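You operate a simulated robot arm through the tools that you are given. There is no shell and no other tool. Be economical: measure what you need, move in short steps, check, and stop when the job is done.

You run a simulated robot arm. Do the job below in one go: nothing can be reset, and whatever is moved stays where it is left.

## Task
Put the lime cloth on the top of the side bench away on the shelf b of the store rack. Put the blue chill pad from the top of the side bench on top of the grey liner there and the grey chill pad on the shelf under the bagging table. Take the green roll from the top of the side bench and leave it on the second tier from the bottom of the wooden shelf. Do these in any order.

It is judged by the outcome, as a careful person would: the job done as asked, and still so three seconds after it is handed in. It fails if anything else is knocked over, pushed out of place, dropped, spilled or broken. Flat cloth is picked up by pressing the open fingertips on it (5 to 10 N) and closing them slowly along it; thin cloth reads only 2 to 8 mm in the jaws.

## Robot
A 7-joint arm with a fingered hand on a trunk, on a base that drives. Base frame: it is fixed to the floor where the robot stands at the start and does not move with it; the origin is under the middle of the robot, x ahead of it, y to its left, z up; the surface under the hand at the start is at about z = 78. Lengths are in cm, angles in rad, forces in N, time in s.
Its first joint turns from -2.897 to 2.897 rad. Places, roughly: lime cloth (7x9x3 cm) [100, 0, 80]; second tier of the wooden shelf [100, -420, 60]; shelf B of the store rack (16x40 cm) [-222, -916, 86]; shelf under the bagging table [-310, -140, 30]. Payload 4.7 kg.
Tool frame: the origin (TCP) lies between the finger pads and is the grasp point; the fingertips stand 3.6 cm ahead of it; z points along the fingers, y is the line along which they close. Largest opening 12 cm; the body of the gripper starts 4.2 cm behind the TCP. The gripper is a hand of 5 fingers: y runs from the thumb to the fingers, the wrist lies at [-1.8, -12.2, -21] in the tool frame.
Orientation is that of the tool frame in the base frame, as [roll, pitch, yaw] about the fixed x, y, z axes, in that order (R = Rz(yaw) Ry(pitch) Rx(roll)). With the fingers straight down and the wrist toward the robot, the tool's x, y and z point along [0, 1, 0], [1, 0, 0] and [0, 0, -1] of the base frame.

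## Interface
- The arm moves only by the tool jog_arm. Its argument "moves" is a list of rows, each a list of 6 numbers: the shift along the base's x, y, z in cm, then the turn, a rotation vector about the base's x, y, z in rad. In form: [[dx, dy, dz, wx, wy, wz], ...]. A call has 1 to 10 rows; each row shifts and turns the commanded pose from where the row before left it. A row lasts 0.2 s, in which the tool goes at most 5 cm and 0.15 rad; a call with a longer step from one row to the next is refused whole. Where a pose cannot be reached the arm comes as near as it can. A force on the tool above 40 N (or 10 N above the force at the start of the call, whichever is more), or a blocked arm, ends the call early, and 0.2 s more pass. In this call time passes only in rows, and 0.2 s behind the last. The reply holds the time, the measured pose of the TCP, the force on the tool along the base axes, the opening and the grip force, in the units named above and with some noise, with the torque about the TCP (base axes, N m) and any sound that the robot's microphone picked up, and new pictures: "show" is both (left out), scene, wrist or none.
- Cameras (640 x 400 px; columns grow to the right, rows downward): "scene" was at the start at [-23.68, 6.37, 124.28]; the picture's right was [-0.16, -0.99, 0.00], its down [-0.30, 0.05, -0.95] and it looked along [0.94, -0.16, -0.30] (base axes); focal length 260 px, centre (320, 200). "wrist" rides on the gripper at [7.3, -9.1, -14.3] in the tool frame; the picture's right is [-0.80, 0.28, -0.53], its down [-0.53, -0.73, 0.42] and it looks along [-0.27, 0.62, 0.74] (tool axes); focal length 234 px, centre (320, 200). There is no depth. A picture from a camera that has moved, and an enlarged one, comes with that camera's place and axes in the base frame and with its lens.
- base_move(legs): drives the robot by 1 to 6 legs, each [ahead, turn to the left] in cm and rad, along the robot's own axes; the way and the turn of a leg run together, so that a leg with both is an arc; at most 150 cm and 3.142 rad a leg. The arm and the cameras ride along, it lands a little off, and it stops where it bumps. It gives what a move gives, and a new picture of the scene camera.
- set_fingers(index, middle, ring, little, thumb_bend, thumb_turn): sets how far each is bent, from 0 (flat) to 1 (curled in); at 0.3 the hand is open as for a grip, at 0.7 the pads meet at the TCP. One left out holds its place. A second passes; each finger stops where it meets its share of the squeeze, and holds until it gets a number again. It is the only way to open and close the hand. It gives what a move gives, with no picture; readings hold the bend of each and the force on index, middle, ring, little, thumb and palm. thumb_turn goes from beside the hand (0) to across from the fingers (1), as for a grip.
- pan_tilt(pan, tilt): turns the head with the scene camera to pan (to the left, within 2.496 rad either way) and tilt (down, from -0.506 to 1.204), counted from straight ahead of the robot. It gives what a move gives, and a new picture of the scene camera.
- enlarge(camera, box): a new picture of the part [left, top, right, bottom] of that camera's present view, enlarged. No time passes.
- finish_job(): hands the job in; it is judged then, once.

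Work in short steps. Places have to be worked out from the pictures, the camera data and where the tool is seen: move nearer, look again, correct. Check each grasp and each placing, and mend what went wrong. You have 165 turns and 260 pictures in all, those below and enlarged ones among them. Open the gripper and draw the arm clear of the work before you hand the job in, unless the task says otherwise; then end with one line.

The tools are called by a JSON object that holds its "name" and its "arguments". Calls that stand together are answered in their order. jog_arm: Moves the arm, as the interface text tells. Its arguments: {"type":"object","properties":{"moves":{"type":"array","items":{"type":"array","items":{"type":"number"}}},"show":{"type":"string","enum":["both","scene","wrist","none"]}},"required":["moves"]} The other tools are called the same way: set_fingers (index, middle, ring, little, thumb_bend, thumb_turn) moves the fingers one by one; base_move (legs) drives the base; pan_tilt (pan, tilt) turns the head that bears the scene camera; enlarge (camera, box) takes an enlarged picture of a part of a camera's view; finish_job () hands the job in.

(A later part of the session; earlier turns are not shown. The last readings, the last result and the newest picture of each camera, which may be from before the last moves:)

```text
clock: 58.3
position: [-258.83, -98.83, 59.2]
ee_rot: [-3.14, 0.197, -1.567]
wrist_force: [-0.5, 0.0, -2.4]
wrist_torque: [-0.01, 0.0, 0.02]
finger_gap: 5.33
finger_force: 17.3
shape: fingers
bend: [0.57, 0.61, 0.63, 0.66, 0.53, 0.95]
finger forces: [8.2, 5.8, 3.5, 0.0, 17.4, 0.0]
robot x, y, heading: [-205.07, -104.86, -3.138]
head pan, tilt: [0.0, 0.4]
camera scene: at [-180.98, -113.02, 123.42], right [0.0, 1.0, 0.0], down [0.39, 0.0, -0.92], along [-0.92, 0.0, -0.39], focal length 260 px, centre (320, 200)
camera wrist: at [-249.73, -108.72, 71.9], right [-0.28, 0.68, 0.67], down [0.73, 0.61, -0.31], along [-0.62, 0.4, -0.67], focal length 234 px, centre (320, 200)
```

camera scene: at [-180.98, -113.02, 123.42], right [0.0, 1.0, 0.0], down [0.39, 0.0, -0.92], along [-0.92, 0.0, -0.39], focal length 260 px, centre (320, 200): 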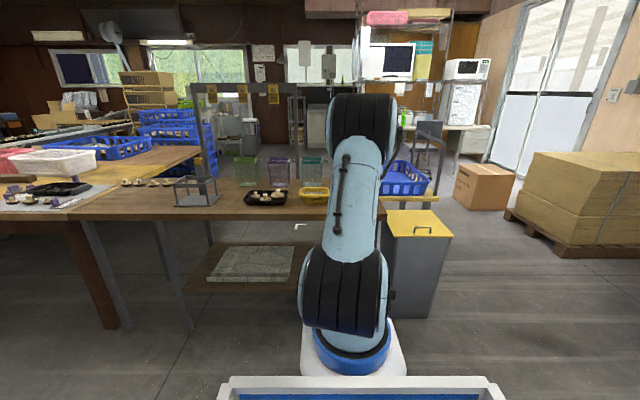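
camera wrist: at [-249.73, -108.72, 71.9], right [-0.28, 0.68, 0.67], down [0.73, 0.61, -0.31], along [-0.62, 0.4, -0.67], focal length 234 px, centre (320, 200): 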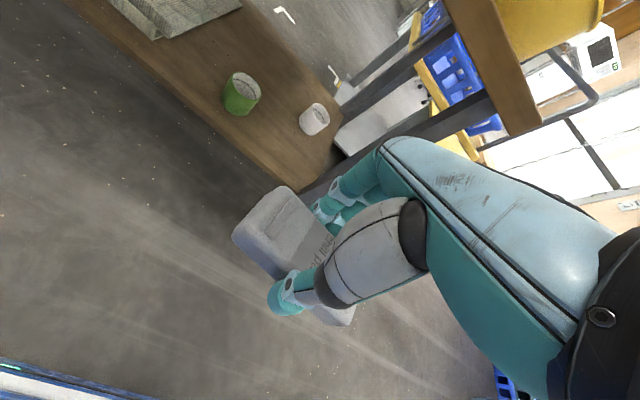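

Good pose now. From this view: shelf front edge x≈-287, green cup (-292,-113), white cup (-307,-95), tabletop underside z≈71. I lower in front of the shelf to z≈41, toward y −101.

{"name": "jog_arm", "arguments": {"moves": [[-0.5, -0.5, -3.5, 0, 0, 0], [-0.5, -0.5, -3.5, 0, 0, 0], [-0.5, -0.5, -3.5, 0, 0, 0], [-0.5, -0.5, -3.5, 0, 0, 0], [-1, -0.2, -3.5, 0, 0, 0]]}}

```text
clock: 59.5
position: [-262.09, -101.18, 41.57]
ee_rot: [-3.139, 0.196, -1.566]
wrist_force: [-1.1, -0.3, -2.2]
wrist_torque: [0.01, 0.0, -0.01]
finger_gap: 5.35
finger_force: 16.4
shape: fingers
bend: [0.57, 0.61, 0.63, 0.66, 0.53, 0.95]
finger forces: [8.0, 5.6, 3.4, 0.2, 17.2, 0.1]
robot x, y, heading: [-204.35, -104.7, -3.139]
head pan, tilt: [0.0, 0.4]
camera scene: at [-180.99, -113.02, 123.42], right [0.0, 1.0, 0.0], down [0.39, 0.0, -0.92], along [-0.92, 0.0, -0.39], focal length 260 px, centre (320, 200)
camera wrist: at [-252.97, -111.19, 54.21], right [-0.28, 0.68, 0.67], down [0.73, 0.61, -0.31], along [-0.62, 0.4, -0.67], focal length 234 px, centre (320, 200)
```

scene: 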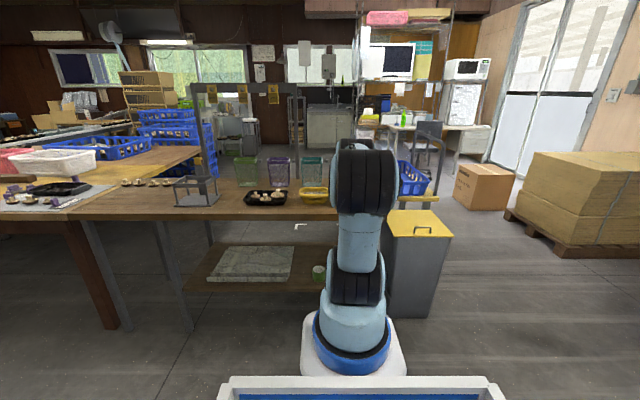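
wrist: 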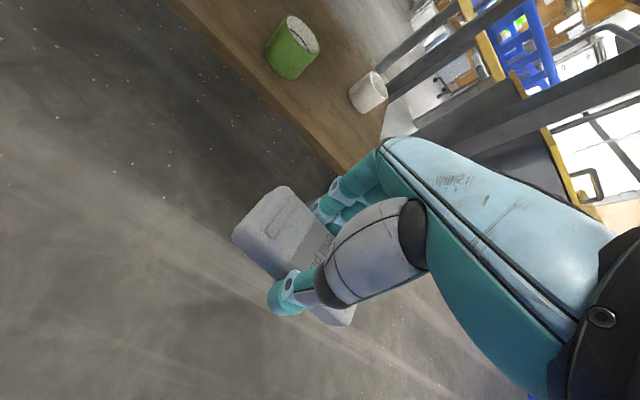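

Pad underside about z 37, shelf 30. I move forward 18 cm and look.

{"name": "jog_arm", "arguments": {"moves": [[-4.5, 0, 0, 0, 0, 0], [-4.5, 0, 0, 0, 0, 0], [-4.5, 0, 0, 0, 0, 0], [-4.5, 0, 0, 0, 0, 0]]}}

```text
clock: 60.5
position: [-280.11, -101.32, 41.75]
ee_rot: [-3.137, 0.198, -1.566]
wrist_force: [1.2, 0.3, -1.1]
wrist_torque: [0.01, 0.04, -0.02]
finger_gap: 5.33
finger_force: 17.7
shape: fingers
bend: [0.57, 0.61, 0.63, 0.66, 0.53, 0.95]
finger forces: [8.0, 5.8, 3.4, 0.0, 17.4, 0.0]
robot x, y, heading: [-204.78, -104.66, -3.145]
head pan, tilt: [0.0, 0.4]
camera scene: at [-180.99, -113.02, 123.42], right [0.0, 1.0, 0.0], down [0.39, 0.0, -0.92], along [-0.92, 0.0, -0.39], focal length 260 px, centre (320, 200)
camera wrist: at [-270.98, -111.29, 54.33], right [-0.28, 0.68, 0.67], down [0.73, 0.61, -0.31], along [-0.62, 0.4, -0.67], focal length 234 px, centre (320, 200)
```

scene: 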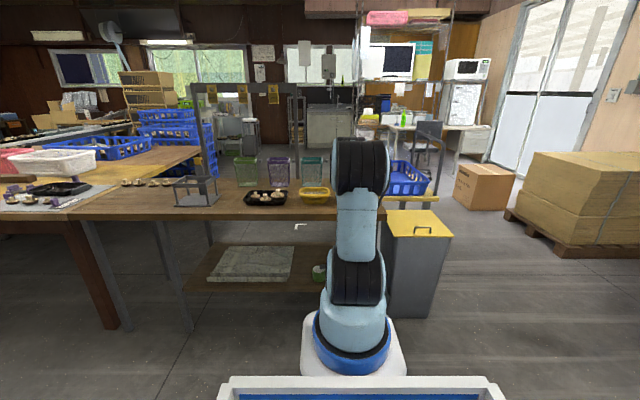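
wrist: 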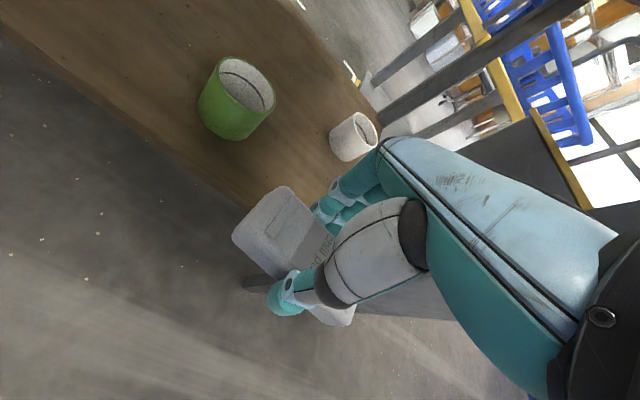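

Consistent. I go on 13 cm with a small shift to y≈-100, then check.

{"name": "jog_arm", "arguments": {"moves": [[-2, 0.5, 0, 0, 0, 0], [-3, 0.5, 0, 0, 0, 0], [-4, 0.3, 0, 0, 0, 0], [-4, 0, 0, 0, 0, 0]]}}

```text
clock: 61.5
position: [-292.11, -100.01, 41.11]
ee_rot: [-3.127, 0.197, -1.567]
wrist_force: [0.9, -0.6, -1.8]
wrist_torque: [0.0, 0.03, 0.0]
finger_gap: 5.33
finger_force: 16.8
shape: fingers
bend: [0.57, 0.61, 0.63, 0.66, 0.53, 0.95]
finger forces: [8.2, 5.7, 3.5, 0.0, 17.5, 0.0]
robot x, y, heading: [-204.76, -105.01, -3.14]
head pan, tilt: [0.0, 0.4]
camera scene: at [-180.61, -113.03, 123.36], right [0.0, 1.0, 0.0], down [0.39, 0.0, -0.92], along [-0.92, 0.0, -0.39], focal length 260 px, centre (320, 200)
camera wrist: at [-283.09, -110.05, 54.0], right [-0.29, 0.69, 0.67], down [0.74, 0.61, -0.3], along [-0.61, 0.4, -0.68], focal length 234 px, centre (320, 200)
```

scene: 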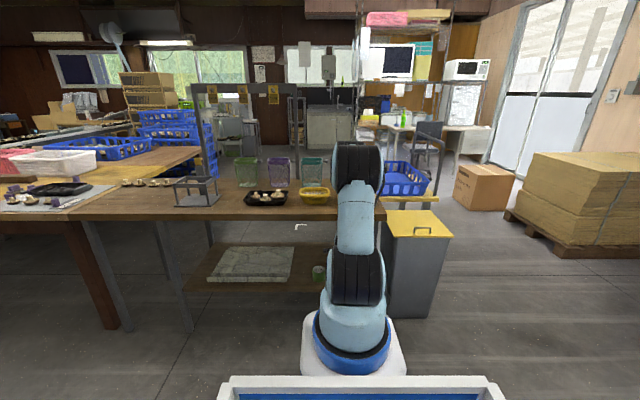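
wrist: 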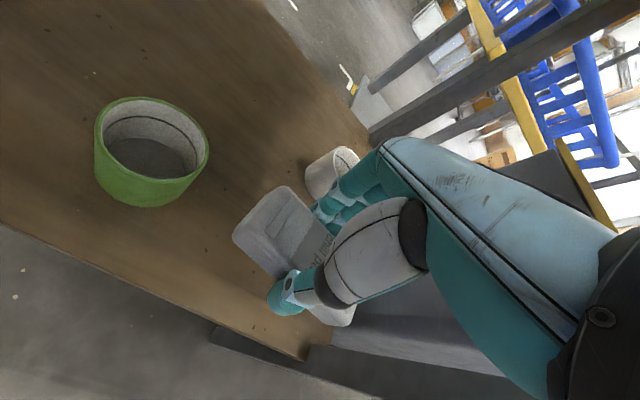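

The pose came slightly short and the mast shifted a hair, hinting of light contact between arm and tabletop. I look closely.

{"name": "enlarge", "arguments": {"camera": "scene", "box": [280, 120, 440, 380]}}

{"name": "pan_tilt", "arguments": {"pan": -0.35, "tilt": 0.5}}

```text
1.54 times, centred on (360, 250) of scene
camera zoom: at [-180.61, -113.03, 123.36], right [0.0, 1.0, 0.0], down [0.39, 0.0, -0.92], along [-0.92, 0.0, -0.39], focal length 400 px, centre (258, 123)
```

zoom: 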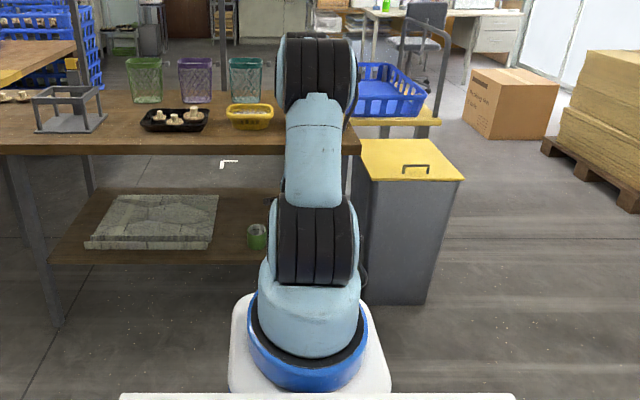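

```text
clock: 62.3
position: [-292.12, -100.14, 41.12]
ee_rot: [-3.128, 0.198, -1.566]
wrist_force: [0.3, -0.3, -1.5]
wrist_torque: [0.0, 0.01, 0.01]
finger_gap: 5.33
finger_force: 17.4
shape: fingers
bend: [0.57, 0.61, 0.63, 0.66, 0.53, 0.95]
finger forces: [8.2, 5.8, 3.5, 0.1, 17.5, 0.0]
robot x, y, heading: [-204.69, -104.75, -3.138]
head pan, tilt: [-0.351, 0.499]
camera scene: at [-179.99, -109.91, 122.44], right [0.34, 0.94, 0.0], down [0.45, -0.16, -0.88], along [-0.83, 0.3, -0.48], focal length 260 px, centre (320, 200)
```

scene: 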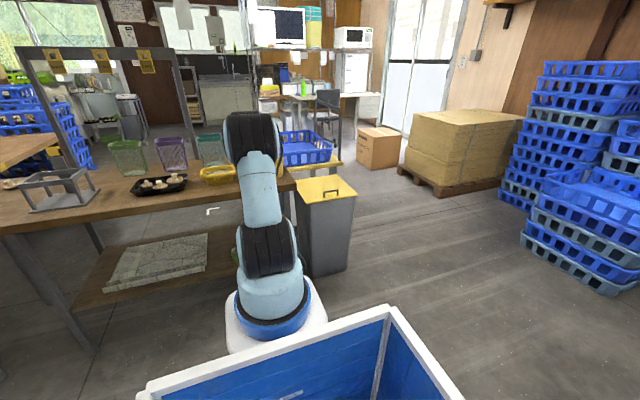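

The forearm probably rubs the tabletop edge; x -292 is deep enough. I ease back 0.5 cm and lower toward the shelf.

{"name": "jog_arm", "arguments": {"moves": [[1.0, 0, -0.5, 0, 0, 0], [0.3, 0, -1.5, 0, 0, 0], [0, 0, -1.5, 0, 0, 0], [0, 0, -1, 0, 0, 0]]}}

```text
clock: 63.3
position: [-292.01, -99.95, 37.19]
ee_rot: [-3.141, 0.198, -1.566]
wrist_force: [-0.5, -0.5, -1.1]
wrist_torque: [0.0, 0.01, 0.01]
finger_gap: 5.3
finger_force: 17.7
shape: fingers
bend: [0.57, 0.61, 0.63, 0.66, 0.53, 0.95]
finger forces: [8.2, 5.7, 3.4, 0.0, 17.5, 0.0]
robot x, y, heading: [-204.91, -105.07, -3.139]
head pan, tilt: [-0.351, 0.499]
camera scene: at [-180.3, -109.89, 122.5], right [0.34, 0.94, 0.0], down [0.45, -0.16, -0.88], along [-0.83, 0.3, -0.48], focal length 260 px, centre (320, 200)
camera wrist: at [-282.82, -109.88, 49.83], right [-0.28, 0.68, 0.67], down [0.73, 0.61, -0.31], along [-0.62, 0.4, -0.67], focal length 234 px, centre (320, 200)
```

scene: 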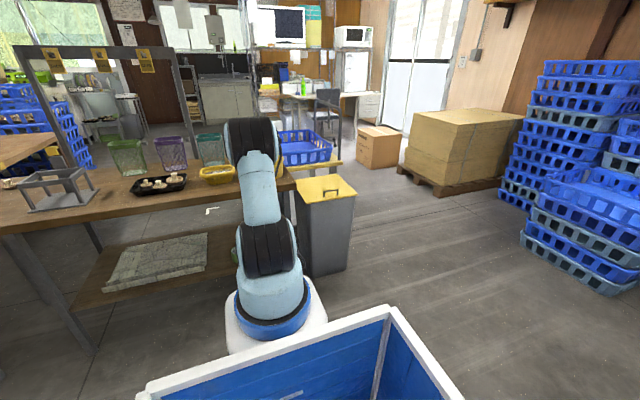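
wrist: 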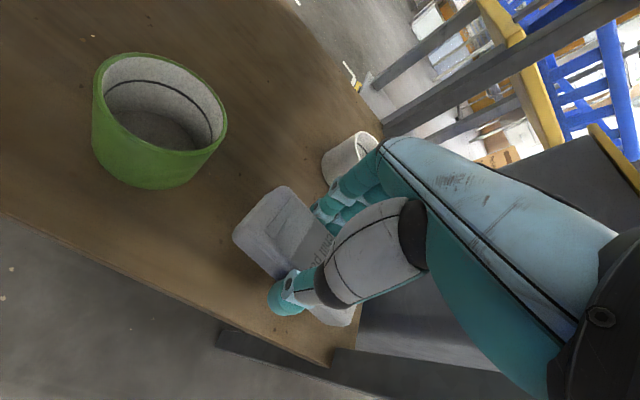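

Clear and level again. I lower in small steps until the force shows shelf contact.

{"name": "jog_arm", "arguments": {"moves": [[0, 0, -0.8, 0, 0, 0], [0, 0, -0.7, 0, 0, 0], [0, 0, -0.5, 0, 0, 0]], "show": "none"}}

{"name": "jog_arm", "arguments": {"moves": [[0, 0, -0.4, 0, 0, 0], [0, 0, -0.3, 0, 0, 0]], "show": "wrist"}}

```text
clock: 64.1
position: [-291.89, -100.03, 35.06]
ee_rot: [-3.137, 0.197, -1.567]
wrist_force: [0.4, -0.6, -0.8]
wrist_torque: [-0.02, 0.03, -0.01]
finger_gap: 5.33
finger_force: 17.0
shape: fingers
bend: [0.57, 0.61, 0.63, 0.66, 0.53, 0.95]
finger forces: [8.3, 5.8, 3.4, 0.0, 17.4, 0.0]
robot x, y, heading: [-204.7, -104.98, -3.144]
head pan, tilt: [-0.351, 0.499]
```

```text
clock: 64.7
position: [-292.18, -100.05, 34.49]
ee_rot: [3.141, 0.197, -1.567]
wrist_force: [1.3, 1.7, 11.4]
wrist_torque: [-0.02, -0.41, -0.09]
finger_gap: 5.33
finger_force: 17.9
shape: fingers
bend: [0.57, 0.61, 0.63, 0.66, 0.53, 0.95]
finger forces: [8.1, 5.7, 3.5, 0.0, 18.0, 0.1]
robot x, y, heading: [-204.57, -105.34, -3.136]
head pan, tilt: [-0.351, 0.499]
camera wrist: at [-282.81, -110.02, 47.23], right [-0.28, 0.68, 0.67], down [0.73, 0.61, -0.31], along [-0.62, 0.4, -0.67], focal length 234 px, centre (320, 200)
```

wrist: 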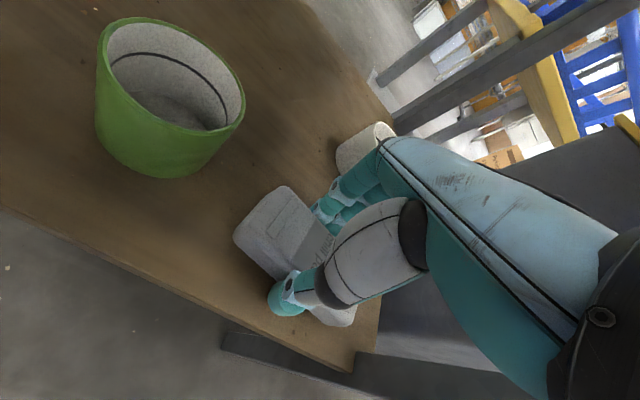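

The pad has touched down (11 N). I open just a bit so the fingers clear the pad without reaching the white cup.

{"name": "set_fingers", "arguments": {"index": 0.5, "middle": 0.5, "ring": 0.5, "little": 0.5, "thumb_bend": 0.45}}

{"name": "jog_arm", "arguments": {"moves": [[0, 0, 0.6, 0, 0, 0], [0, 0, 1.2, 0, 0, 0], [0, 0, 1.5, 0, 0, 0]], "show": "wrist"}}

```text
clock: 65.7
position: [-291.78, -100.25, 34.39]
ee_rot: [-3.137, 0.197, -1.566]
wrist_force: [0.6, -0.8, -0.3]
wrist_torque: [0.0, 0.0, 0.0]
finger_gap: 7.0
finger_force: 0.1
shape: fingers
bend: [0.5, 0.5, 0.5, 0.5, 0.45, 0.97]
finger forces: [0.0, 0.1, 0.1, 0.0, 0.0, 0.1]
robot x, y, heading: [-205.05, -105.18, -3.142]
head pan, tilt: [-0.351, 0.499]
```

```text
clock: 66.5
position: [-291.78, -99.93, 37.74]
ee_rot: [-3.138, 0.197, -1.566]
wrist_force: [0.6, -0.3, 0.0]
wrist_torque: [0.03, 0.05, 0.04]
finger_gap: 7.02
finger_force: 0.0
shape: fingers
bend: [0.5, 0.5, 0.5, 0.5, 0.45, 0.97]
finger forces: [0.1, 0.1, 0.0, 0.0, 0.0, 0.2]
robot x, y, heading: [-205.04, -104.77, -3.141]
head pan, tilt: [-0.351, 0.499]
camera wrist: at [-282.67, -109.83, 50.43], right [-0.28, 0.68, 0.67], down [0.73, 0.61, -0.31], along [-0.62, 0.4, -0.67], focal length 234 px, centre (320, 200)
```

wrist: 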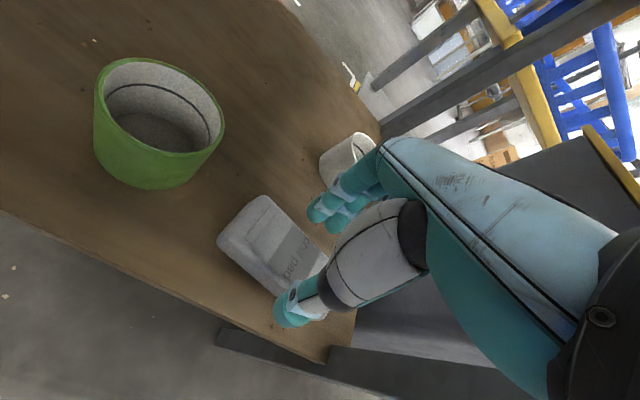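

Pad released and flat on the shelf. I rise to about 39.7 and draw straight back out.

{"name": "jog_arm", "arguments": {"moves": [[0, 0, 1.5, 0, 0, 0], [1, 0, 0.5, 0, 0, 0], [3, 0, 0, 0, 0, 0], [4, 0, 0, 0, 0, 0], [4.5, 0, 0, 0, 0, 0], [4.5, 0, 0, 0, 0, 0], [4.5, 0, 0, 0, 0, 0], [4.5, 0, 0, 0, 0, 0], [4.5, 0, 0, 0, 0, 0]], "show": "wrist"}}

```text
clock: 68.5
position: [-261.17, -99.52, 39.96]
ee_rot: [-3.141, 0.197, -1.567]
wrist_force: [0.0, 0.1, 0.5]
wrist_torque: [-0.03, 0.0, -0.04]
finger_gap: 7.04
finger_force: 0.0
shape: fingers
bend: [0.5, 0.5, 0.5, 0.5, 0.45, 0.97]
finger forces: [0.0, 0.1, 0.0, 0.0, 0.0, 0.1]
robot x, y, heading: [-205.01, -105.14, -3.141]
head pan, tilt: [-0.351, 0.499]
camera wrist: at [-252.06, -109.49, 52.6], right [-0.28, 0.68, 0.67], down [0.73, 0.61, -0.31], along [-0.62, 0.4, -0.67], focal length 234 px, centre (320, 200)
```

wrist: 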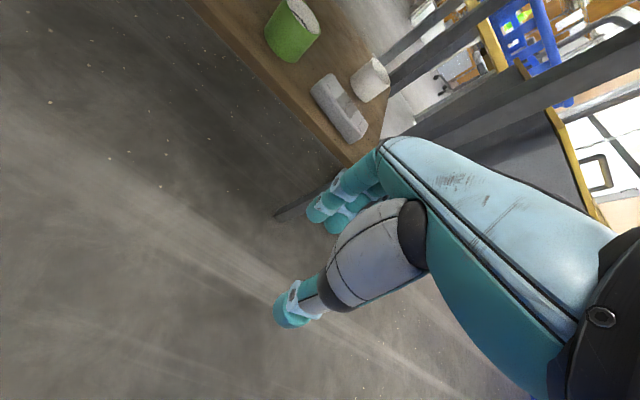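

Grey pad is placed; both cups untouched. I raise the arm to travel pose.

{"name": "jog_arm", "arguments": {"moves": [[1, 0, 4.5, 0, 0, 0], [1, 0, 4.5, 0, 0, 0], [1, 0, 4.5, 0, 0, 0], [1, 0, 4.5, 0, 0, 0], [0, 0, 4.8, 0, 0, 0], [0, 0, 4.8, 0, 0, 0], [0, 0, 4.8, 0, 0, 0], [0, 0, 4.8, 0, 0, 0], [0, 0, 4.8, 0, 0, 0], [0, 0, 4.8, 0, 0, 0]], "show": "none"}}

{"name": "jog_arm", "arguments": {"moves": [[0, -1, 4.5, 0, 0.1, 0], [0, -1, 4.5, 0, 0.1, 0], [0, -1, 4.5, 0, 0, 0], [0, 0, 4, 0, 0, 0]], "show": "none"}}

{"name": "base_move", "arguments": {"legs": [[-40, 0], [0, -2.59], [91, 0], [91, 0], [0, -0.55]]}}

```text
clock: 70.7
position: [-257.23, -99.86, 86.62]
ee_rot: [-3.139, 0.197, -1.569]
wrist_force: [0.1, -0.5, 0.0]
wrist_torque: [0.02, -0.03, -0.02]
finger_gap: 7.03
finger_force: 0.1
shape: fingers
bend: [0.5, 0.5, 0.5, 0.5, 0.45, 0.98]
finger forces: [0.1, 0.0, 0.1, 0.0, 0.1, 0.0]
out of reach, approached as far as the arm can: row 8
robot x, y, heading: [-204.57, -104.94, -3.141]
head pan, tilt: [-0.351, 0.499]
```

```text
clock: 71.7
position: [-257.32, -103.03, 104.09]
ee_rot: [2.941, 0.193, -1.608]
wrist_force: [-0.2, -0.5, -0.9]
wrist_torque: [-0.03, -0.01, -0.01]
finger_gap: 7.01
finger_force: 0.0
shape: fingers
bend: [0.5, 0.5, 0.5, 0.5, 0.45, 0.98]
finger forces: [0.0, 0.1, 0.0, 0.0, 0.0, 0.0]
robot x, y, heading: [-205.01, -104.96, -3.137]
head pan, tilt: [-0.351, 0.499]
```

```text
clock: 90.7
position: [39.65, 0.43, 103.98]
ee_rot: [2.94, 0.192, 1.581]
wrist_force: [0.5, 0.1, 1.2]
wrist_torque: [-0.01, -0.01, 0.01]
finger_gap: 7.04
finger_force: 0.0
shape: fingers
bend: [0.5, 0.5, 0.5, 0.5, 0.45, 0.98]
finger forces: [0.1, 0.0, 0.0, 0.0, 0.0, 0.0]
robot x, y, heading: [-12.39, 0.16, 0.047]
head pan, tilt: [-0.351, 0.499]
camera scene: at [-37.37, 3.75, 122.5], right [-0.3, -0.95, 0.0], down [-0.46, 0.14, -0.88], along [0.84, -0.26, -0.48], focal length 260 px, centre (320, 200)
```

scene: 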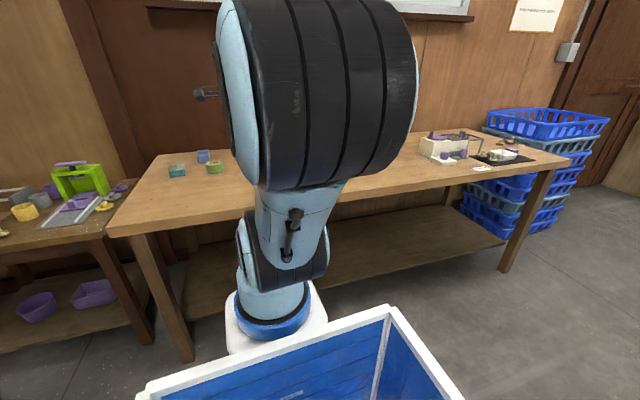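

I'm back at the bench. I move the base 8 cm forward, then straighten the hand, open it, and go toward the green roll.

{"name": "base_move", "arguments": {"legs": [[9, -0.047]]}}

{"name": "set_fingers", "arguments": {"index": 0.3, "middle": 0.3, "ring": 0.3, "little": 0.3, "thumb_bend": 0.3}}

{"name": "jog_arm", "arguments": {"moves": [[2, 2, 0, 0.093, 0.1, 0], [2, 2, 0, 0.092, 0.102, 0], [2, 2, 0, 0, 0, 0], [2, 2, 0, 0, 0, 0], [2, 2, 0, 0, 0, 0]]}}

```text
clock: 91.8
position: [48.19, -1.73, 104.0]
ee_rot: [2.94, 0.193, 1.535]
wrist_force: [-0.1, -0.5, 0.2]
wrist_torque: [-0.01, 0.03, -0.04]
finger_gap: 7.05
finger_force: 0.0
shape: fingers
bend: [0.5, 0.5, 0.5, 0.5, 0.45, 0.98]
finger forces: [0.0, 0.0, 0.0, 0.0, 0.0, 0.0]
robot x, y, heading: [-3.77, 0.45, -0.001]
head pan, tilt: [-0.351, 0.499]
camera scene: at [-28.55, 5.08, 122.5], right [-0.34, -0.94, 0.0], down [-0.45, 0.16, -0.88], along [0.82, -0.3, -0.48], focal length 260 px, centre (320, 200)
```

scene: 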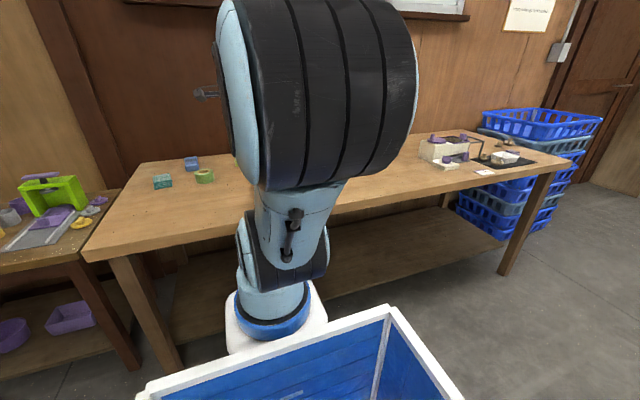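

```text
clock: 92.8
position: [48.22, -1.7, 104.05]
ee_rot: [2.941, 0.194, 1.533]
wrist_force: [0.2, -0.3, 0.0]
wrist_torque: [0.02, -0.01, 0.02]
finger_gap: 12.18
finger_force: 0.1
shape: fingers
bend: [0.3, 0.3, 0.3, 0.3, 0.3, 0.98]
finger forces: [0.1, 0.0, 0.0, 0.0, 0.1, 0.1]
robot x, y, heading: [-4.2, -0.14, 0.0]
head pan, tilt: [-0.351, 0.499]
```

```text
clock: 94.0
position: [58.45, 8.05, 104.25]
ee_rot: [-3.136, 0.013, 1.555]
wrist_force: [0.3, -0.8, 0.8]
wrist_torque: [0.01, -0.02, 0.01]
finger_gap: 12.2
finger_force: 0.1
shape: fingers
bend: [0.3, 0.3, 0.3, 0.3, 0.3, 0.98]
finger forces: [0.0, 0.0, 0.0, 0.1, 0.0, 0.0]
robot x, y, heading: [-4.12, 0.1, -0.002]
head pan, tilt: [-0.351, 0.499]
camera scene: at [-28.56, 5.08, 122.5], right [-0.34, -0.94, 0.0], down [-0.45, 0.16, -0.88], along [0.82, -0.3, -0.48], focal length 260 px, centre (320, 200)
camera wrist: at [49.54, 15.6, 118.62], right [0.27, -0.8, 0.53], down [-0.74, -0.53, -0.41], along [0.61, -0.29, -0.74], focal length 234 px, centre (320, 200)
```

scene: 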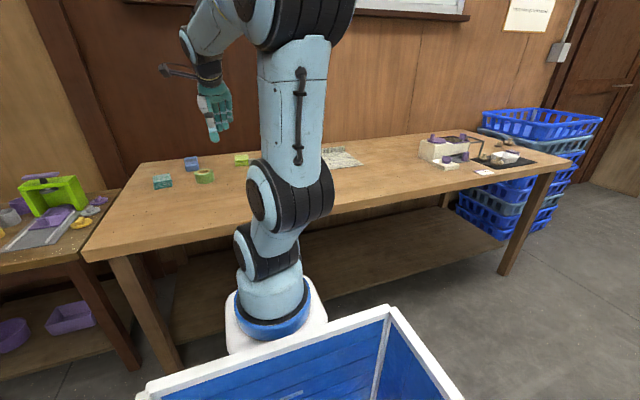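
wrist: 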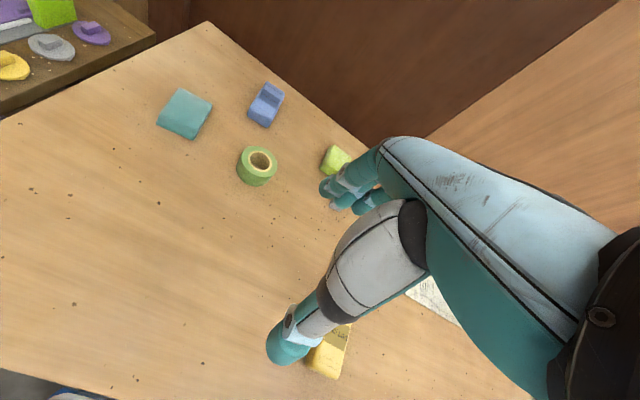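

Roll centre about (79.6,16.0), diameter ~7.7 cm. I move above it.

{"name": "jog_arm", "arguments": {"moves": [[4.2, 1.6, -1.8, 0, 0, 0.016], [4.2, 1.6, -1.8, 0, 0, 0], [4.2, 1.6, -1.8, 0, 0, 0], [4.2, 1.6, -1.8, 0, 0, 0], [4.2, 1.5, -1.8, 0, 0, 0]], "show": "wrist"}}

```text
clock: 95.2
position: [79.3, 16.26, 95.16]
ee_rot: [-3.137, 0.012, 1.571]
wrist_force: [-0.9, -0.5, 2.3]
wrist_torque: [-0.01, 0.03, -0.01]
finger_gap: 12.22
finger_force: 0.1
shape: fingers
bend: [0.3, 0.3, 0.3, 0.3, 0.3, 0.98]
finger forces: [0.0, 0.0, 0.0, 0.0, 0.1, 0.0]
robot x, y, heading: [-4.34, 0.13, 0.006]
head pan, tilt: [-0.351, 0.499]
camera wrist: at [70.26, 23.67, 109.58], right [0.28, -0.8, 0.53], down [-0.73, -0.54, -0.41], along [0.62, -0.28, -0.74], focal length 234 px, centre (320, 200)
```

wrist: 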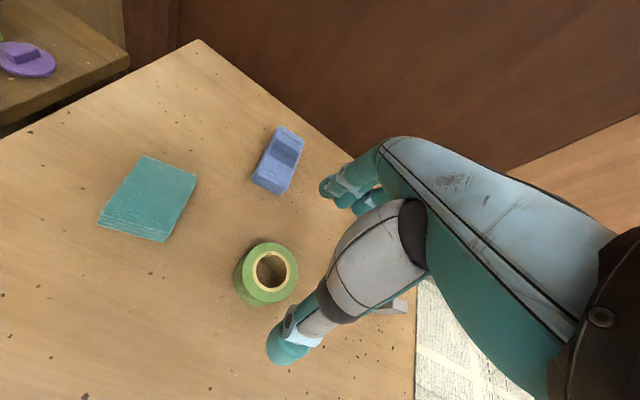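

Well aligned. I descend to z≈82.6 and close to touch.

{"name": "jog_arm", "arguments": {"moves": [[0.2, 0, -3.5, 0, 0, 0], [0.1, 0, -3.5, 0, 0, 0], [0, 0, -3, 0, 0, 0], [0, 0, -2.3, 0, 0, 0]], "show": "wrist"}}

{"name": "set_fingers", "arguments": {"index": 0.5, "middle": 0.5, "ring": 0.5, "little": 0.5, "thumb_bend": 0.5}}

```text
clock: 96.2
position: [79.35, 16.12, 82.49]
ee_rot: [-3.138, 0.012, 1.571]
wrist_force: [-0.1, -0.3, -0.2]
wrist_torque: [-0.01, -0.02, -0.02]
finger_gap: 12.2
finger_force: 0.0
shape: fingers
bend: [0.3, 0.3, 0.3, 0.3, 0.3, 0.98]
finger forces: [0.1, 0.1, 0.0, 0.0, 0.0, 0.0]
robot x, y, heading: [-4.45, 0.54, -0.002]
head pan, tilt: [-0.351, 0.499]
camera wrist: at [70.47, 23.49, 96.93], right [0.28, -0.8, 0.53], down [-0.73, -0.54, -0.41], along [0.62, -0.28, -0.74], focal length 234 px, centre (320, 200)
```

wrist: 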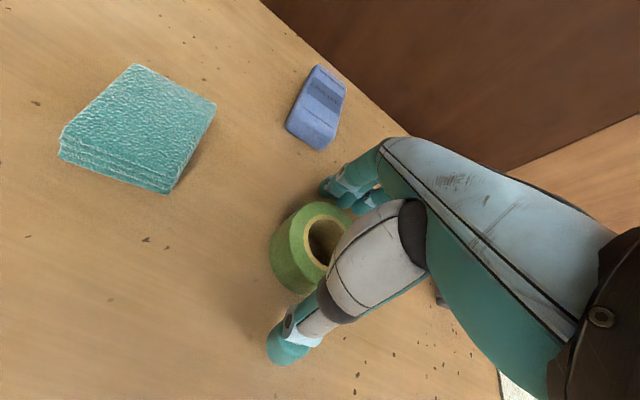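

```text
clock: 97.2
position: [79.42, 16.06, 82.6]
ee_rot: [-3.134, 0.014, 1.568]
wrist_force: [1.2, 0.5, 0.5]
wrist_torque: [0.0, -0.04, -0.01]
finger_gap: 7.21
finger_force: 4.2
shape: fingers
bend: [0.47, 0.48, 0.5, 0.5, 0.47, 0.97]
finger forces: [2.7, 1.7, 0.0, 0.0, 4.3, 0.0]
robot x, y, heading: [-4.25, 0.17, 0.004]
head pan, tilt: [-0.351, 0.499]
```

Touching with index, middle and thumb. I squeeze and lift a little.

{"name": "set_fingers", "arguments": {"index": 0.58, "middle": 0.58, "ring": 0.58, "little": 0.58, "thumb_bend": 0.58}}

{"name": "jog_arm", "arguments": {"moves": [[0, 0, 1, 0, 0, 0], [0, 0, 2, 0, 0, 0], [0, 0, 2.5, 0, 0, 0]], "show": "wrist"}}

```text
clock: 98.2
position: [79.35, 16.11, 82.59]
ee_rot: [-3.134, 0.015, 1.571]
wrist_force: [1.0, 0.9, 2.4]
wrist_torque: [-0.02, -0.17, -0.03]
finger_gap: 6.97
finger_force: 13.8
shape: fingers
bend: [0.49, 0.51, 0.57, 0.57, 0.49, 0.97]
finger forces: [7.4, 6.5, 0.0, 0.0, 14.2, 0.0]
robot x, y, heading: [-4.19, 0.07, -0.001]
head pan, tilt: [-0.351, 0.499]
```

```text
clock: 99.0
position: [79.3, 16.3, 88.32]
ee_rot: [-3.136, 0.014, 1.571]
wrist_force: [0.4, -0.2, -1.5]
wrist_torque: [-0.01, 0.03, -0.02]
finger_gap: 6.93
finger_force: 14.0
shape: fingers
bend: [0.49, 0.52, 0.57, 0.57, 0.49, 0.97]
finger forces: [7.1, 6.0, 0.0, 0.0, 14.2, 0.1]
robot x, y, heading: [-4.09, 0.46, 0.001]
head pan, tilt: [-0.351, 0.499]
camera wrist: at [70.45, 23.55, 102.62], right [0.28, -0.8, 0.53], down [-0.74, -0.54, -0.41], along [0.62, -0.28, -0.74], focal length 234 px, centre (320, 200)
```

wrist: 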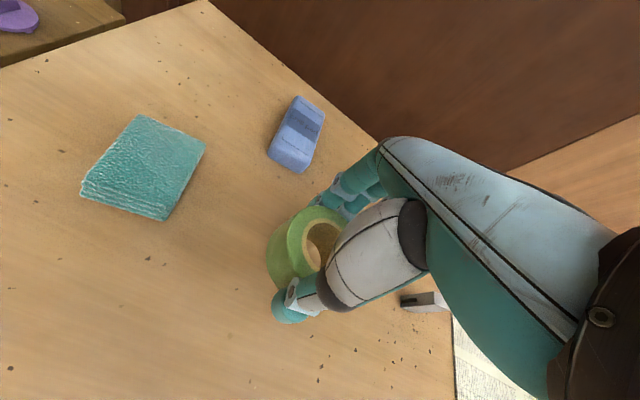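

Roll is held. I raise and retract for driving.

{"name": "jog_arm", "arguments": {"moves": [[-2.5, -1.5, 3.5, 0, 0, 0], [-2.5, -1.5, 3.5, 0, 0, 0], [-2.5, -1.5, 3.5, 0, 0, 0], [-2.5, -1.5, 3.5, 0, 0, 0], [-4, -1.5, 2, 0, 0, 0], [-4, -1.5, 0, 0, 0, 0], [-4, -1.5, 0, 0, 0, 0], [-4, -1.5, 0, 0, 0, 0]], "show": "none"}}

{"name": "base_move", "arguments": {"legs": [[-45, 0], [0, -1.571], [140, 0], [140, 0], [100, 0]]}}

{"name": "pan_tilt", "arguments": {"pan": 0.9, "tilt": 0.35}}

```text
clock: 100.8
position: [53.29, 4.45, 104.2]
ee_rot: [-3.133, 0.015, 1.571]
wrist_force: [0.7, -0.8, -1.0]
wrist_torque: [-0.02, 0.05, 0.02]
finger_gap: 6.92
finger_force: 13.5
shape: fingers
bend: [0.49, 0.52, 0.57, 0.57, 0.49, 0.97]
finger forces: [7.2, 6.0, 0.0, 0.0, 14.0, 0.1]
robot x, y, heading: [-4.36, 0.51, 0.002]
head pan, tilt: [-0.351, 0.499]
```

```text
clock: 125.3
position: [-69.06, -434.12, 104.36]
ee_rot: [-3.135, 0.014, -0.069]
wrist_force: [-0.6, 0.2, -0.8]
wrist_torque: [-0.02, -0.01, 0.01]
finger_gap: 6.89
finger_force: 13.3
shape: fingers
bend: [0.49, 0.52, 0.57, 0.57, 0.49, 0.97]
finger forces: [7.0, 5.7, 0.0, 0.0, 13.3, 0.0]
robot x, y, heading: [-68.56, -376.74, -1.633]
head pan, tilt: [-0.351, 0.499]
camera scene: at [-62.28, -352.62, 122.5], right [-0.91, 0.41, 0.0], down [0.2, 0.44, -0.88], along [-0.36, -0.8, -0.48], focal length 260 px, centre (320, 200)
```

scene: 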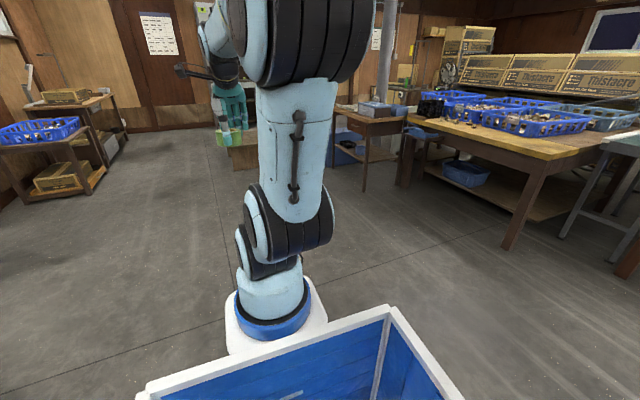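

```text
clock: 126.8
position: [-68.97, -434.26, 104.18]
ee_rot: [-3.136, 0.014, -0.07]
wrist_force: [-0.3, -0.2, -0.9]
wrist_torque: [-0.02, -0.02, 0.0]
finger_gap: 6.89
finger_force: 13.3
shape: fingers
bend: [0.49, 0.52, 0.57, 0.57, 0.49, 0.97]
finger forces: [7.0, 5.7, 0.1, 0.0, 13.4, 0.0]
robot x, y, heading: [-68.73, -376.61, -1.639]
head pan, tilt: [0.901, 0.351]
camera scene: at [-51.69, -350.6, 123.87], right [-0.68, -0.74, 0.0], down [-0.25, 0.23, -0.94], along [0.69, -0.63, -0.34], focal length 260 px, centre (320, 200)
```

scene: 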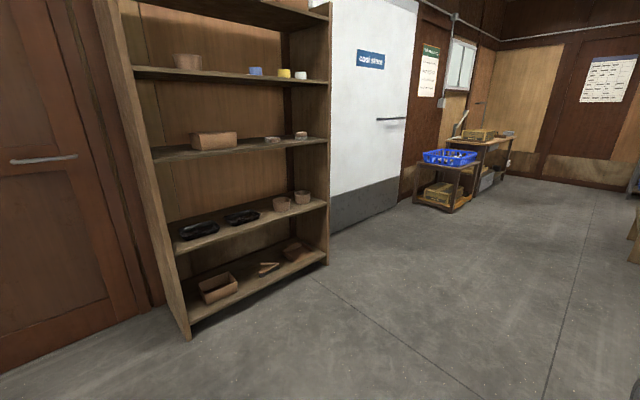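

The open front of the wooden shelf is at x≈80, y -370..-482; second tier about z 57 with two dark trays and two pots on it. I drive to face it and look closer.

{"name": "base_move", "arguments": {"legs": [[0, 0.78], [70, 0], [0, 0.85]]}}

{"name": "pan_tilt", "arguments": {"pan": 0.25, "tilt": 0.5}}

```text
clock: 134.9
position: [34.09, -425.14, 104.24]
ee_rot: [-3.136, 0.014, 1.589]
wrist_force: [0.5, 0.8, -0.8]
wrist_torque: [0.01, -0.02, 0.02]
finger_gap: 6.84
finger_force: 12.5
shape: fingers
bend: [0.5, 0.52, 0.57, 0.57, 0.49, 0.97]
finger forces: [6.7, 5.5, 0.0, 0.1, 12.8, 0.1]
robot x, y, heading: [-23.12, -430.43, 0.024]
head pan, tilt: [0.901, 0.351]
camera scene: at [-50.66, -415.47, 123.87], right [0.79, -0.61, 0.0], down [-0.21, -0.27, -0.94], along [0.57, 0.75, -0.34], focal length 260 px, centre (320, 200)
```

scene: 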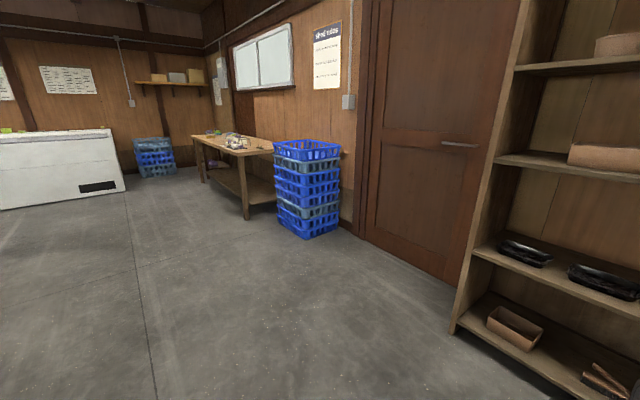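

```text
clock: 136.0
position: [34.13, -425.17, 104.32]
ee_rot: [-3.134, 0.015, 1.59]
wrist_force: [0.2, -0.5, -0.5]
wrist_torque: [0.01, 0.02, -0.02]
finger_gap: 6.86
finger_force: 12.9
shape: fingers
bend: [0.5, 0.52, 0.57, 0.57, 0.49, 0.97]
finger forces: [6.7, 5.6, 0.0, 0.0, 12.7, 0.0]
robot x, y, heading: [-23.22, -430.07, 0.016]
head pan, tilt: [0.25, 0.499]
camera scene: at [-47.54, -420.46, 122.5], right [0.26, -0.96, 0.0], down [-0.46, -0.13, -0.88], along [0.85, 0.23, -0.48], focal length 260 px, centre (320, 200)
```

scene: 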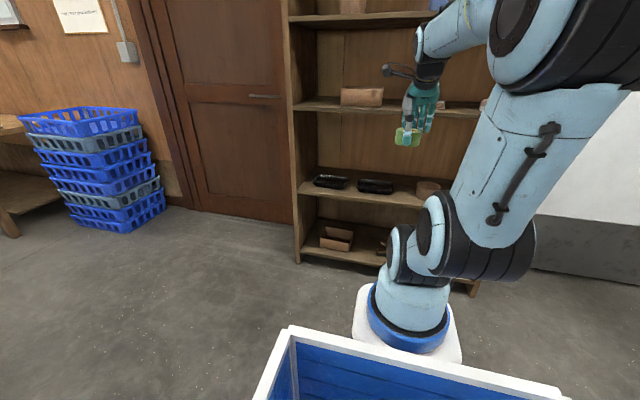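

{"name": "enlarge", "arguments": {"camera": "scene", "box": [280, 80, 480, 220]}}

{"name": "pan_tilt", "arguments": {"pan": -0.3, "tilt": 0.5}}

```text
2.86 times, centred on (380, 150) of scene
camera zoom: at [-47.54, -420.46, 122.5], right [0.26, -0.96, 0.0], down [-0.46, -0.13, -0.88], along [0.85, 0.23, -0.48], focal length 742 px, centre (149, 343)
```

zoom: 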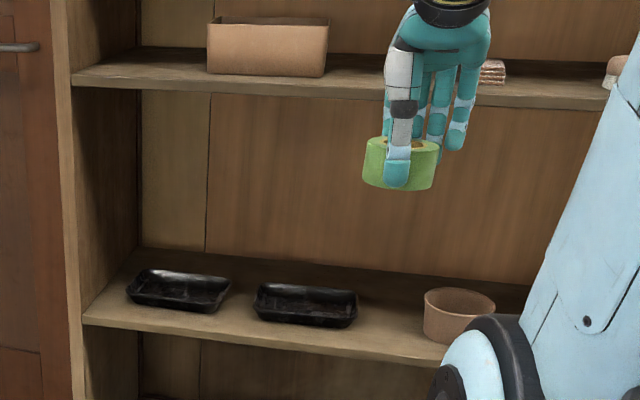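

```text
clock: 136.9
position: [34.03, -425.17, 104.31]
ee_rot: [-3.136, 0.015, 1.589]
wrist_force: [-0.8, -0.6, -1.5]
wrist_torque: [-0.01, 0.01, -0.01]
finger_gap: 6.86
finger_force: 13.0
shape: fingers
bend: [0.5, 0.52, 0.57, 0.57, 0.49, 0.97]
finger forces: [6.7, 5.6, 0.0, 0.0, 12.8, 0.0]
robot x, y, heading: [-23.11, -430.14, 0.019]
head pan, tilt: [-0.3, 0.499]
camera scene: at [-47.57, -425.4, 122.5], right [-0.28, -0.96, 0.0], down [-0.46, 0.13, -0.88], along [0.84, -0.24, -0.48], focal length 260 px, centre (320, 200)
```

scene: 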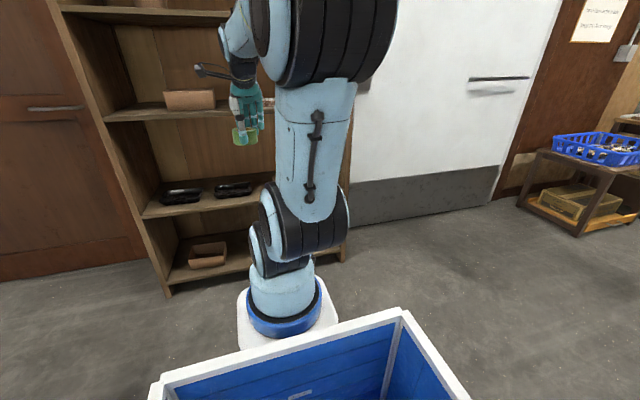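

Gap between the second tray (right edge y≈-425.6) and the pot (left edge y≈-439.4) is about 14 cm; the roll fits at about (86,-432). I drive forward 30 cm, then lower in front of the shelf.

{"name": "base_move", "arguments": {"legs": [[30, -0.018]]}}

{"name": "jog_arm", "arguments": {"moves": [[0, -1, -4, 0, 0, 0], [0, -1, -4, 0, 0, 0], [0, -1, -4, 0, 0, 0], [0, -1, -4, 0, 0, 0], [0, -1, -4, 0, 0, 0], [0, -0.7, -4, 0, 0, 0]]}}

```text
clock: 139.0
position: [64.29, -426.21, 104.21]
ee_rot: [-3.135, 0.014, 1.565]
wrist_force: [-0.4, 0.8, 0.0]
wrist_torque: [-0.03, 0.02, 0.01]
finger_gap: 6.83
finger_force: 12.3
shape: fingers
bend: [0.5, 0.52, 0.57, 0.57, 0.49, 0.97]
finger forces: [6.8, 5.6, 0.1, 0.0, 13.0, 0.1]
robot x, y, heading: [6.76, -429.95, -0.007]
head pan, tilt: [-0.3, 0.499]
camera scene: at [-17.33, -424.67, 122.5], right [-0.3, -0.95, 0.0], down [-0.46, 0.14, -0.88], along [0.84, -0.26, -0.48], focal length 260 px, centre (320, 200)
```

scene: 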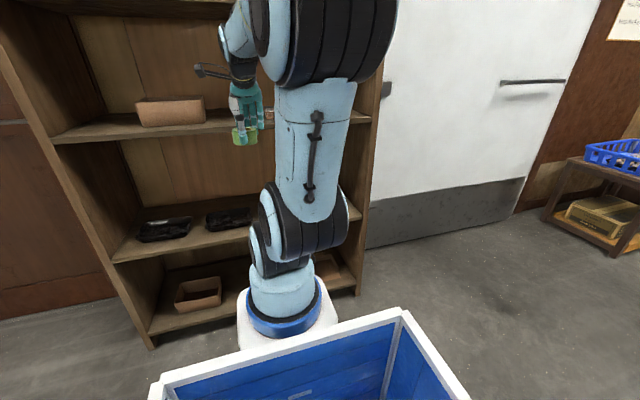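

```text
clock: 140.4
position: [64.22, -431.91, 80.06]
ee_rot: [-3.135, 0.013, 1.565]
wrist_force: [-0.2, 0.6, -0.4]
wrist_torque: [0.01, 0.0, 0.0]
finger_gap: 6.86
finger_force: 12.5
shape: fingers
bend: [0.5, 0.52, 0.57, 0.57, 0.5, 0.97]
finger forces: [6.7, 5.4, 0.1, 0.1, 12.8, 0.2]
robot x, y, heading: [6.63, -429.96, -0.009]
head pan, tilt: [-0.3, 0.499]
camera scene: at [-17.33, -424.67, 122.5], right [-0.3, -0.95, 0.0], down [-0.46, 0.14, -0.88], along [0.84, -0.26, -0.48], focal length 260 px, centre (320, 200)
camera wrist: at [55.27, -424.43, 94.4], right [0.28, -0.8, 0.54], down [-0.74, -0.53, -0.41], along [0.61, -0.28, -0.74], focal length 234 px, centre (320, 200)
```

scene: 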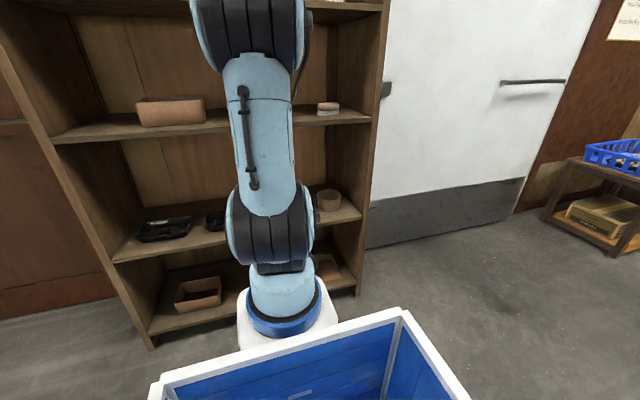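
wrist: 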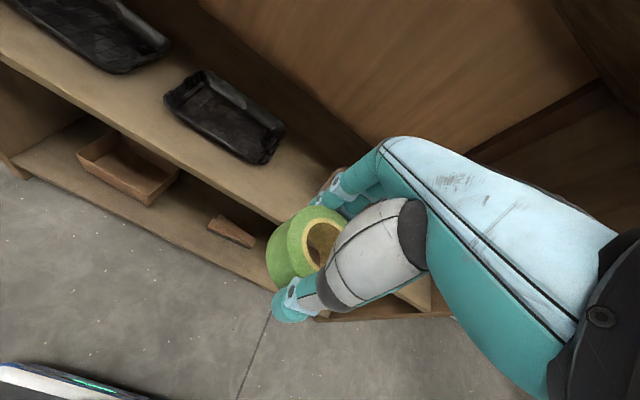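

Tray 2's right edge is confirmed at y≈-424.5, tier front edge x≈77. I lower to z 68, then go in.

{"name": "jog_arm", "arguments": {"moves": [[0, -0.2, -4, 0, 0, 0], [0, -0.2, -4, 0, 0, 0], [0, 0, -4, 0, 0, 0], [3, 0, 0, 0, 0, 0], [3, 0, 0, 0, 0, 0], [3, 0, 0, 0, 0, 0]]}}

```text
clock: 141.8
position: [73.17, -432.11, 68.26]
ee_rot: [-3.136, 0.015, 1.565]
wrist_force: [0.4, -0.1, 0.3]
wrist_torque: [0.01, 0.02, 0.02]
finger_gap: 6.82
finger_force: 12.9
shape: fingers
bend: [0.5, 0.52, 0.57, 0.57, 0.5, 0.97]
finger forces: [6.9, 5.5, 0.0, 0.0, 12.9, 0.0]
robot x, y, heading: [6.79, -429.99, -0.006]
head pan, tilt: [-0.3, 0.499]
camera scene: at [-17.34, -424.67, 122.5], right [-0.3, -0.95, 0.0], down [-0.46, 0.14, -0.88], along [0.84, -0.26, -0.48], focal length 260 px, centre (320, 200)
camera wrist: at [64.33, -424.82, 82.54], right [0.28, -0.8, 0.53], down [-0.74, -0.53, -0.41], along [0.61, -0.28, -0.74], focal length 234 px, centre (320, 200)
```

scene: 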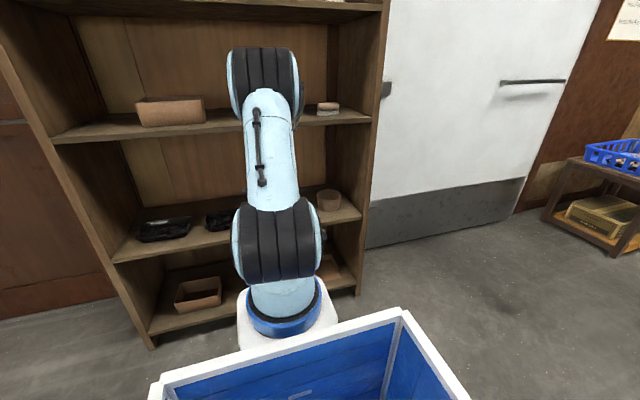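
wrist: 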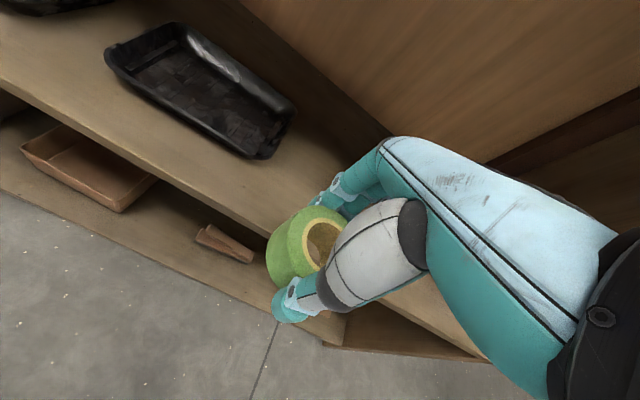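

Going in to x≈84, still above everything on the tier.

{"name": "jog_arm", "arguments": {"moves": [[3, 0.3, 0, 0, 0, 0], [3, 0.2, 0, 0, 0, 0], [3, 0, 0, 0, 0, 0], [2, 0, 0, 0, 0, 0]], "show": "wrist"}}

{"name": "jog_arm", "arguments": {"moves": [[0, 0, -1.5, 0, 0, 0], [0, 0, -1.5, 0, 0, 0], [0, 0, -1.5, 0, 0, 0]], "show": "both"}}

```text
clock: 142.8
position: [84.35, -431.8, 68.17]
ee_rot: [-3.135, 0.015, 1.566]
wrist_force: [0.7, 1.2, -0.6]
wrist_torque: [0.04, -0.01, -0.01]
finger_gap: 6.83
finger_force: 13.1
shape: fingers
bend: [0.5, 0.52, 0.57, 0.57, 0.5, 0.97]
finger forces: [6.9, 5.6, 0.0, 0.0, 12.9, 0.0]
robot x, y, heading: [6.88, -429.99, -0.004]
head pan, tilt: [-0.3, 0.499]
camera wrist: at [75.34, -424.33, 82.43], right [0.28, -0.8, 0.53], down [-0.74, -0.53, -0.41], along [0.61, -0.28, -0.74], focal length 234 px, centre (320, 200)
```

wrist: 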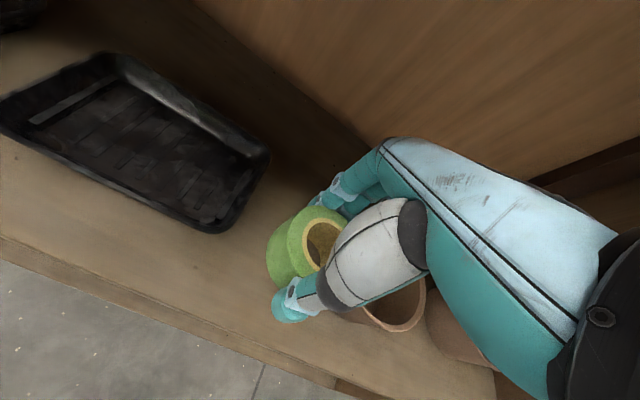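

```text
clock: 143.6
position: [84.21, -431.76, 63.72]
ee_rot: [-3.134, 0.014, 1.565]
wrist_force: [0.8, -0.1, 0.4]
wrist_torque: [-0.06, -0.03, 0.0]
finger_gap: 6.83
finger_force: 15.1
shape: fingers
bend: [0.5, 0.52, 0.57, 0.57, 0.5, 0.97]
finger forces: [6.8, 5.7, 1.9, 2.0, 12.9, 0.0]
robot x, y, heading: [6.92, -430.32, -0.003]
head pan, tilt: [-0.3, 0.499]
camera scene: at [-17.34, -424.68, 122.5], right [-0.3, -0.95, 0.0], down [-0.46, 0.14, -0.88], along [0.84, -0.26, -0.48], focal length 260 px, centre (320, 200)
camera wrist: at [75.28, -424.34, 78.06], right [0.28, -0.8, 0.53], down [-0.74, -0.53, -0.41], along [0.61, -0.28, -0.74], focal length 234 px, centre (320, 200)
```

scene: 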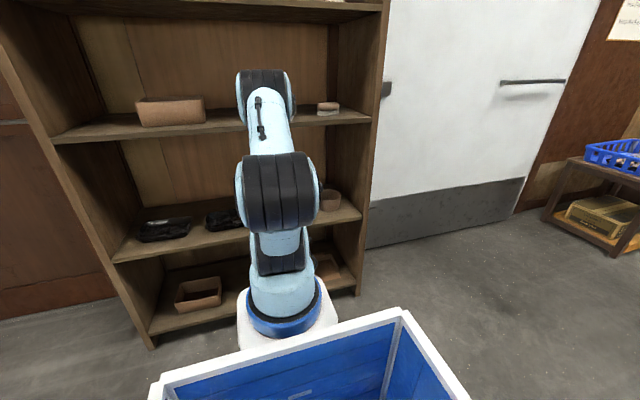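
wrist: 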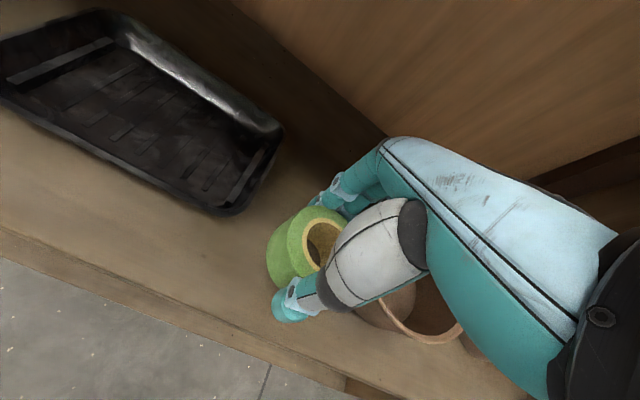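

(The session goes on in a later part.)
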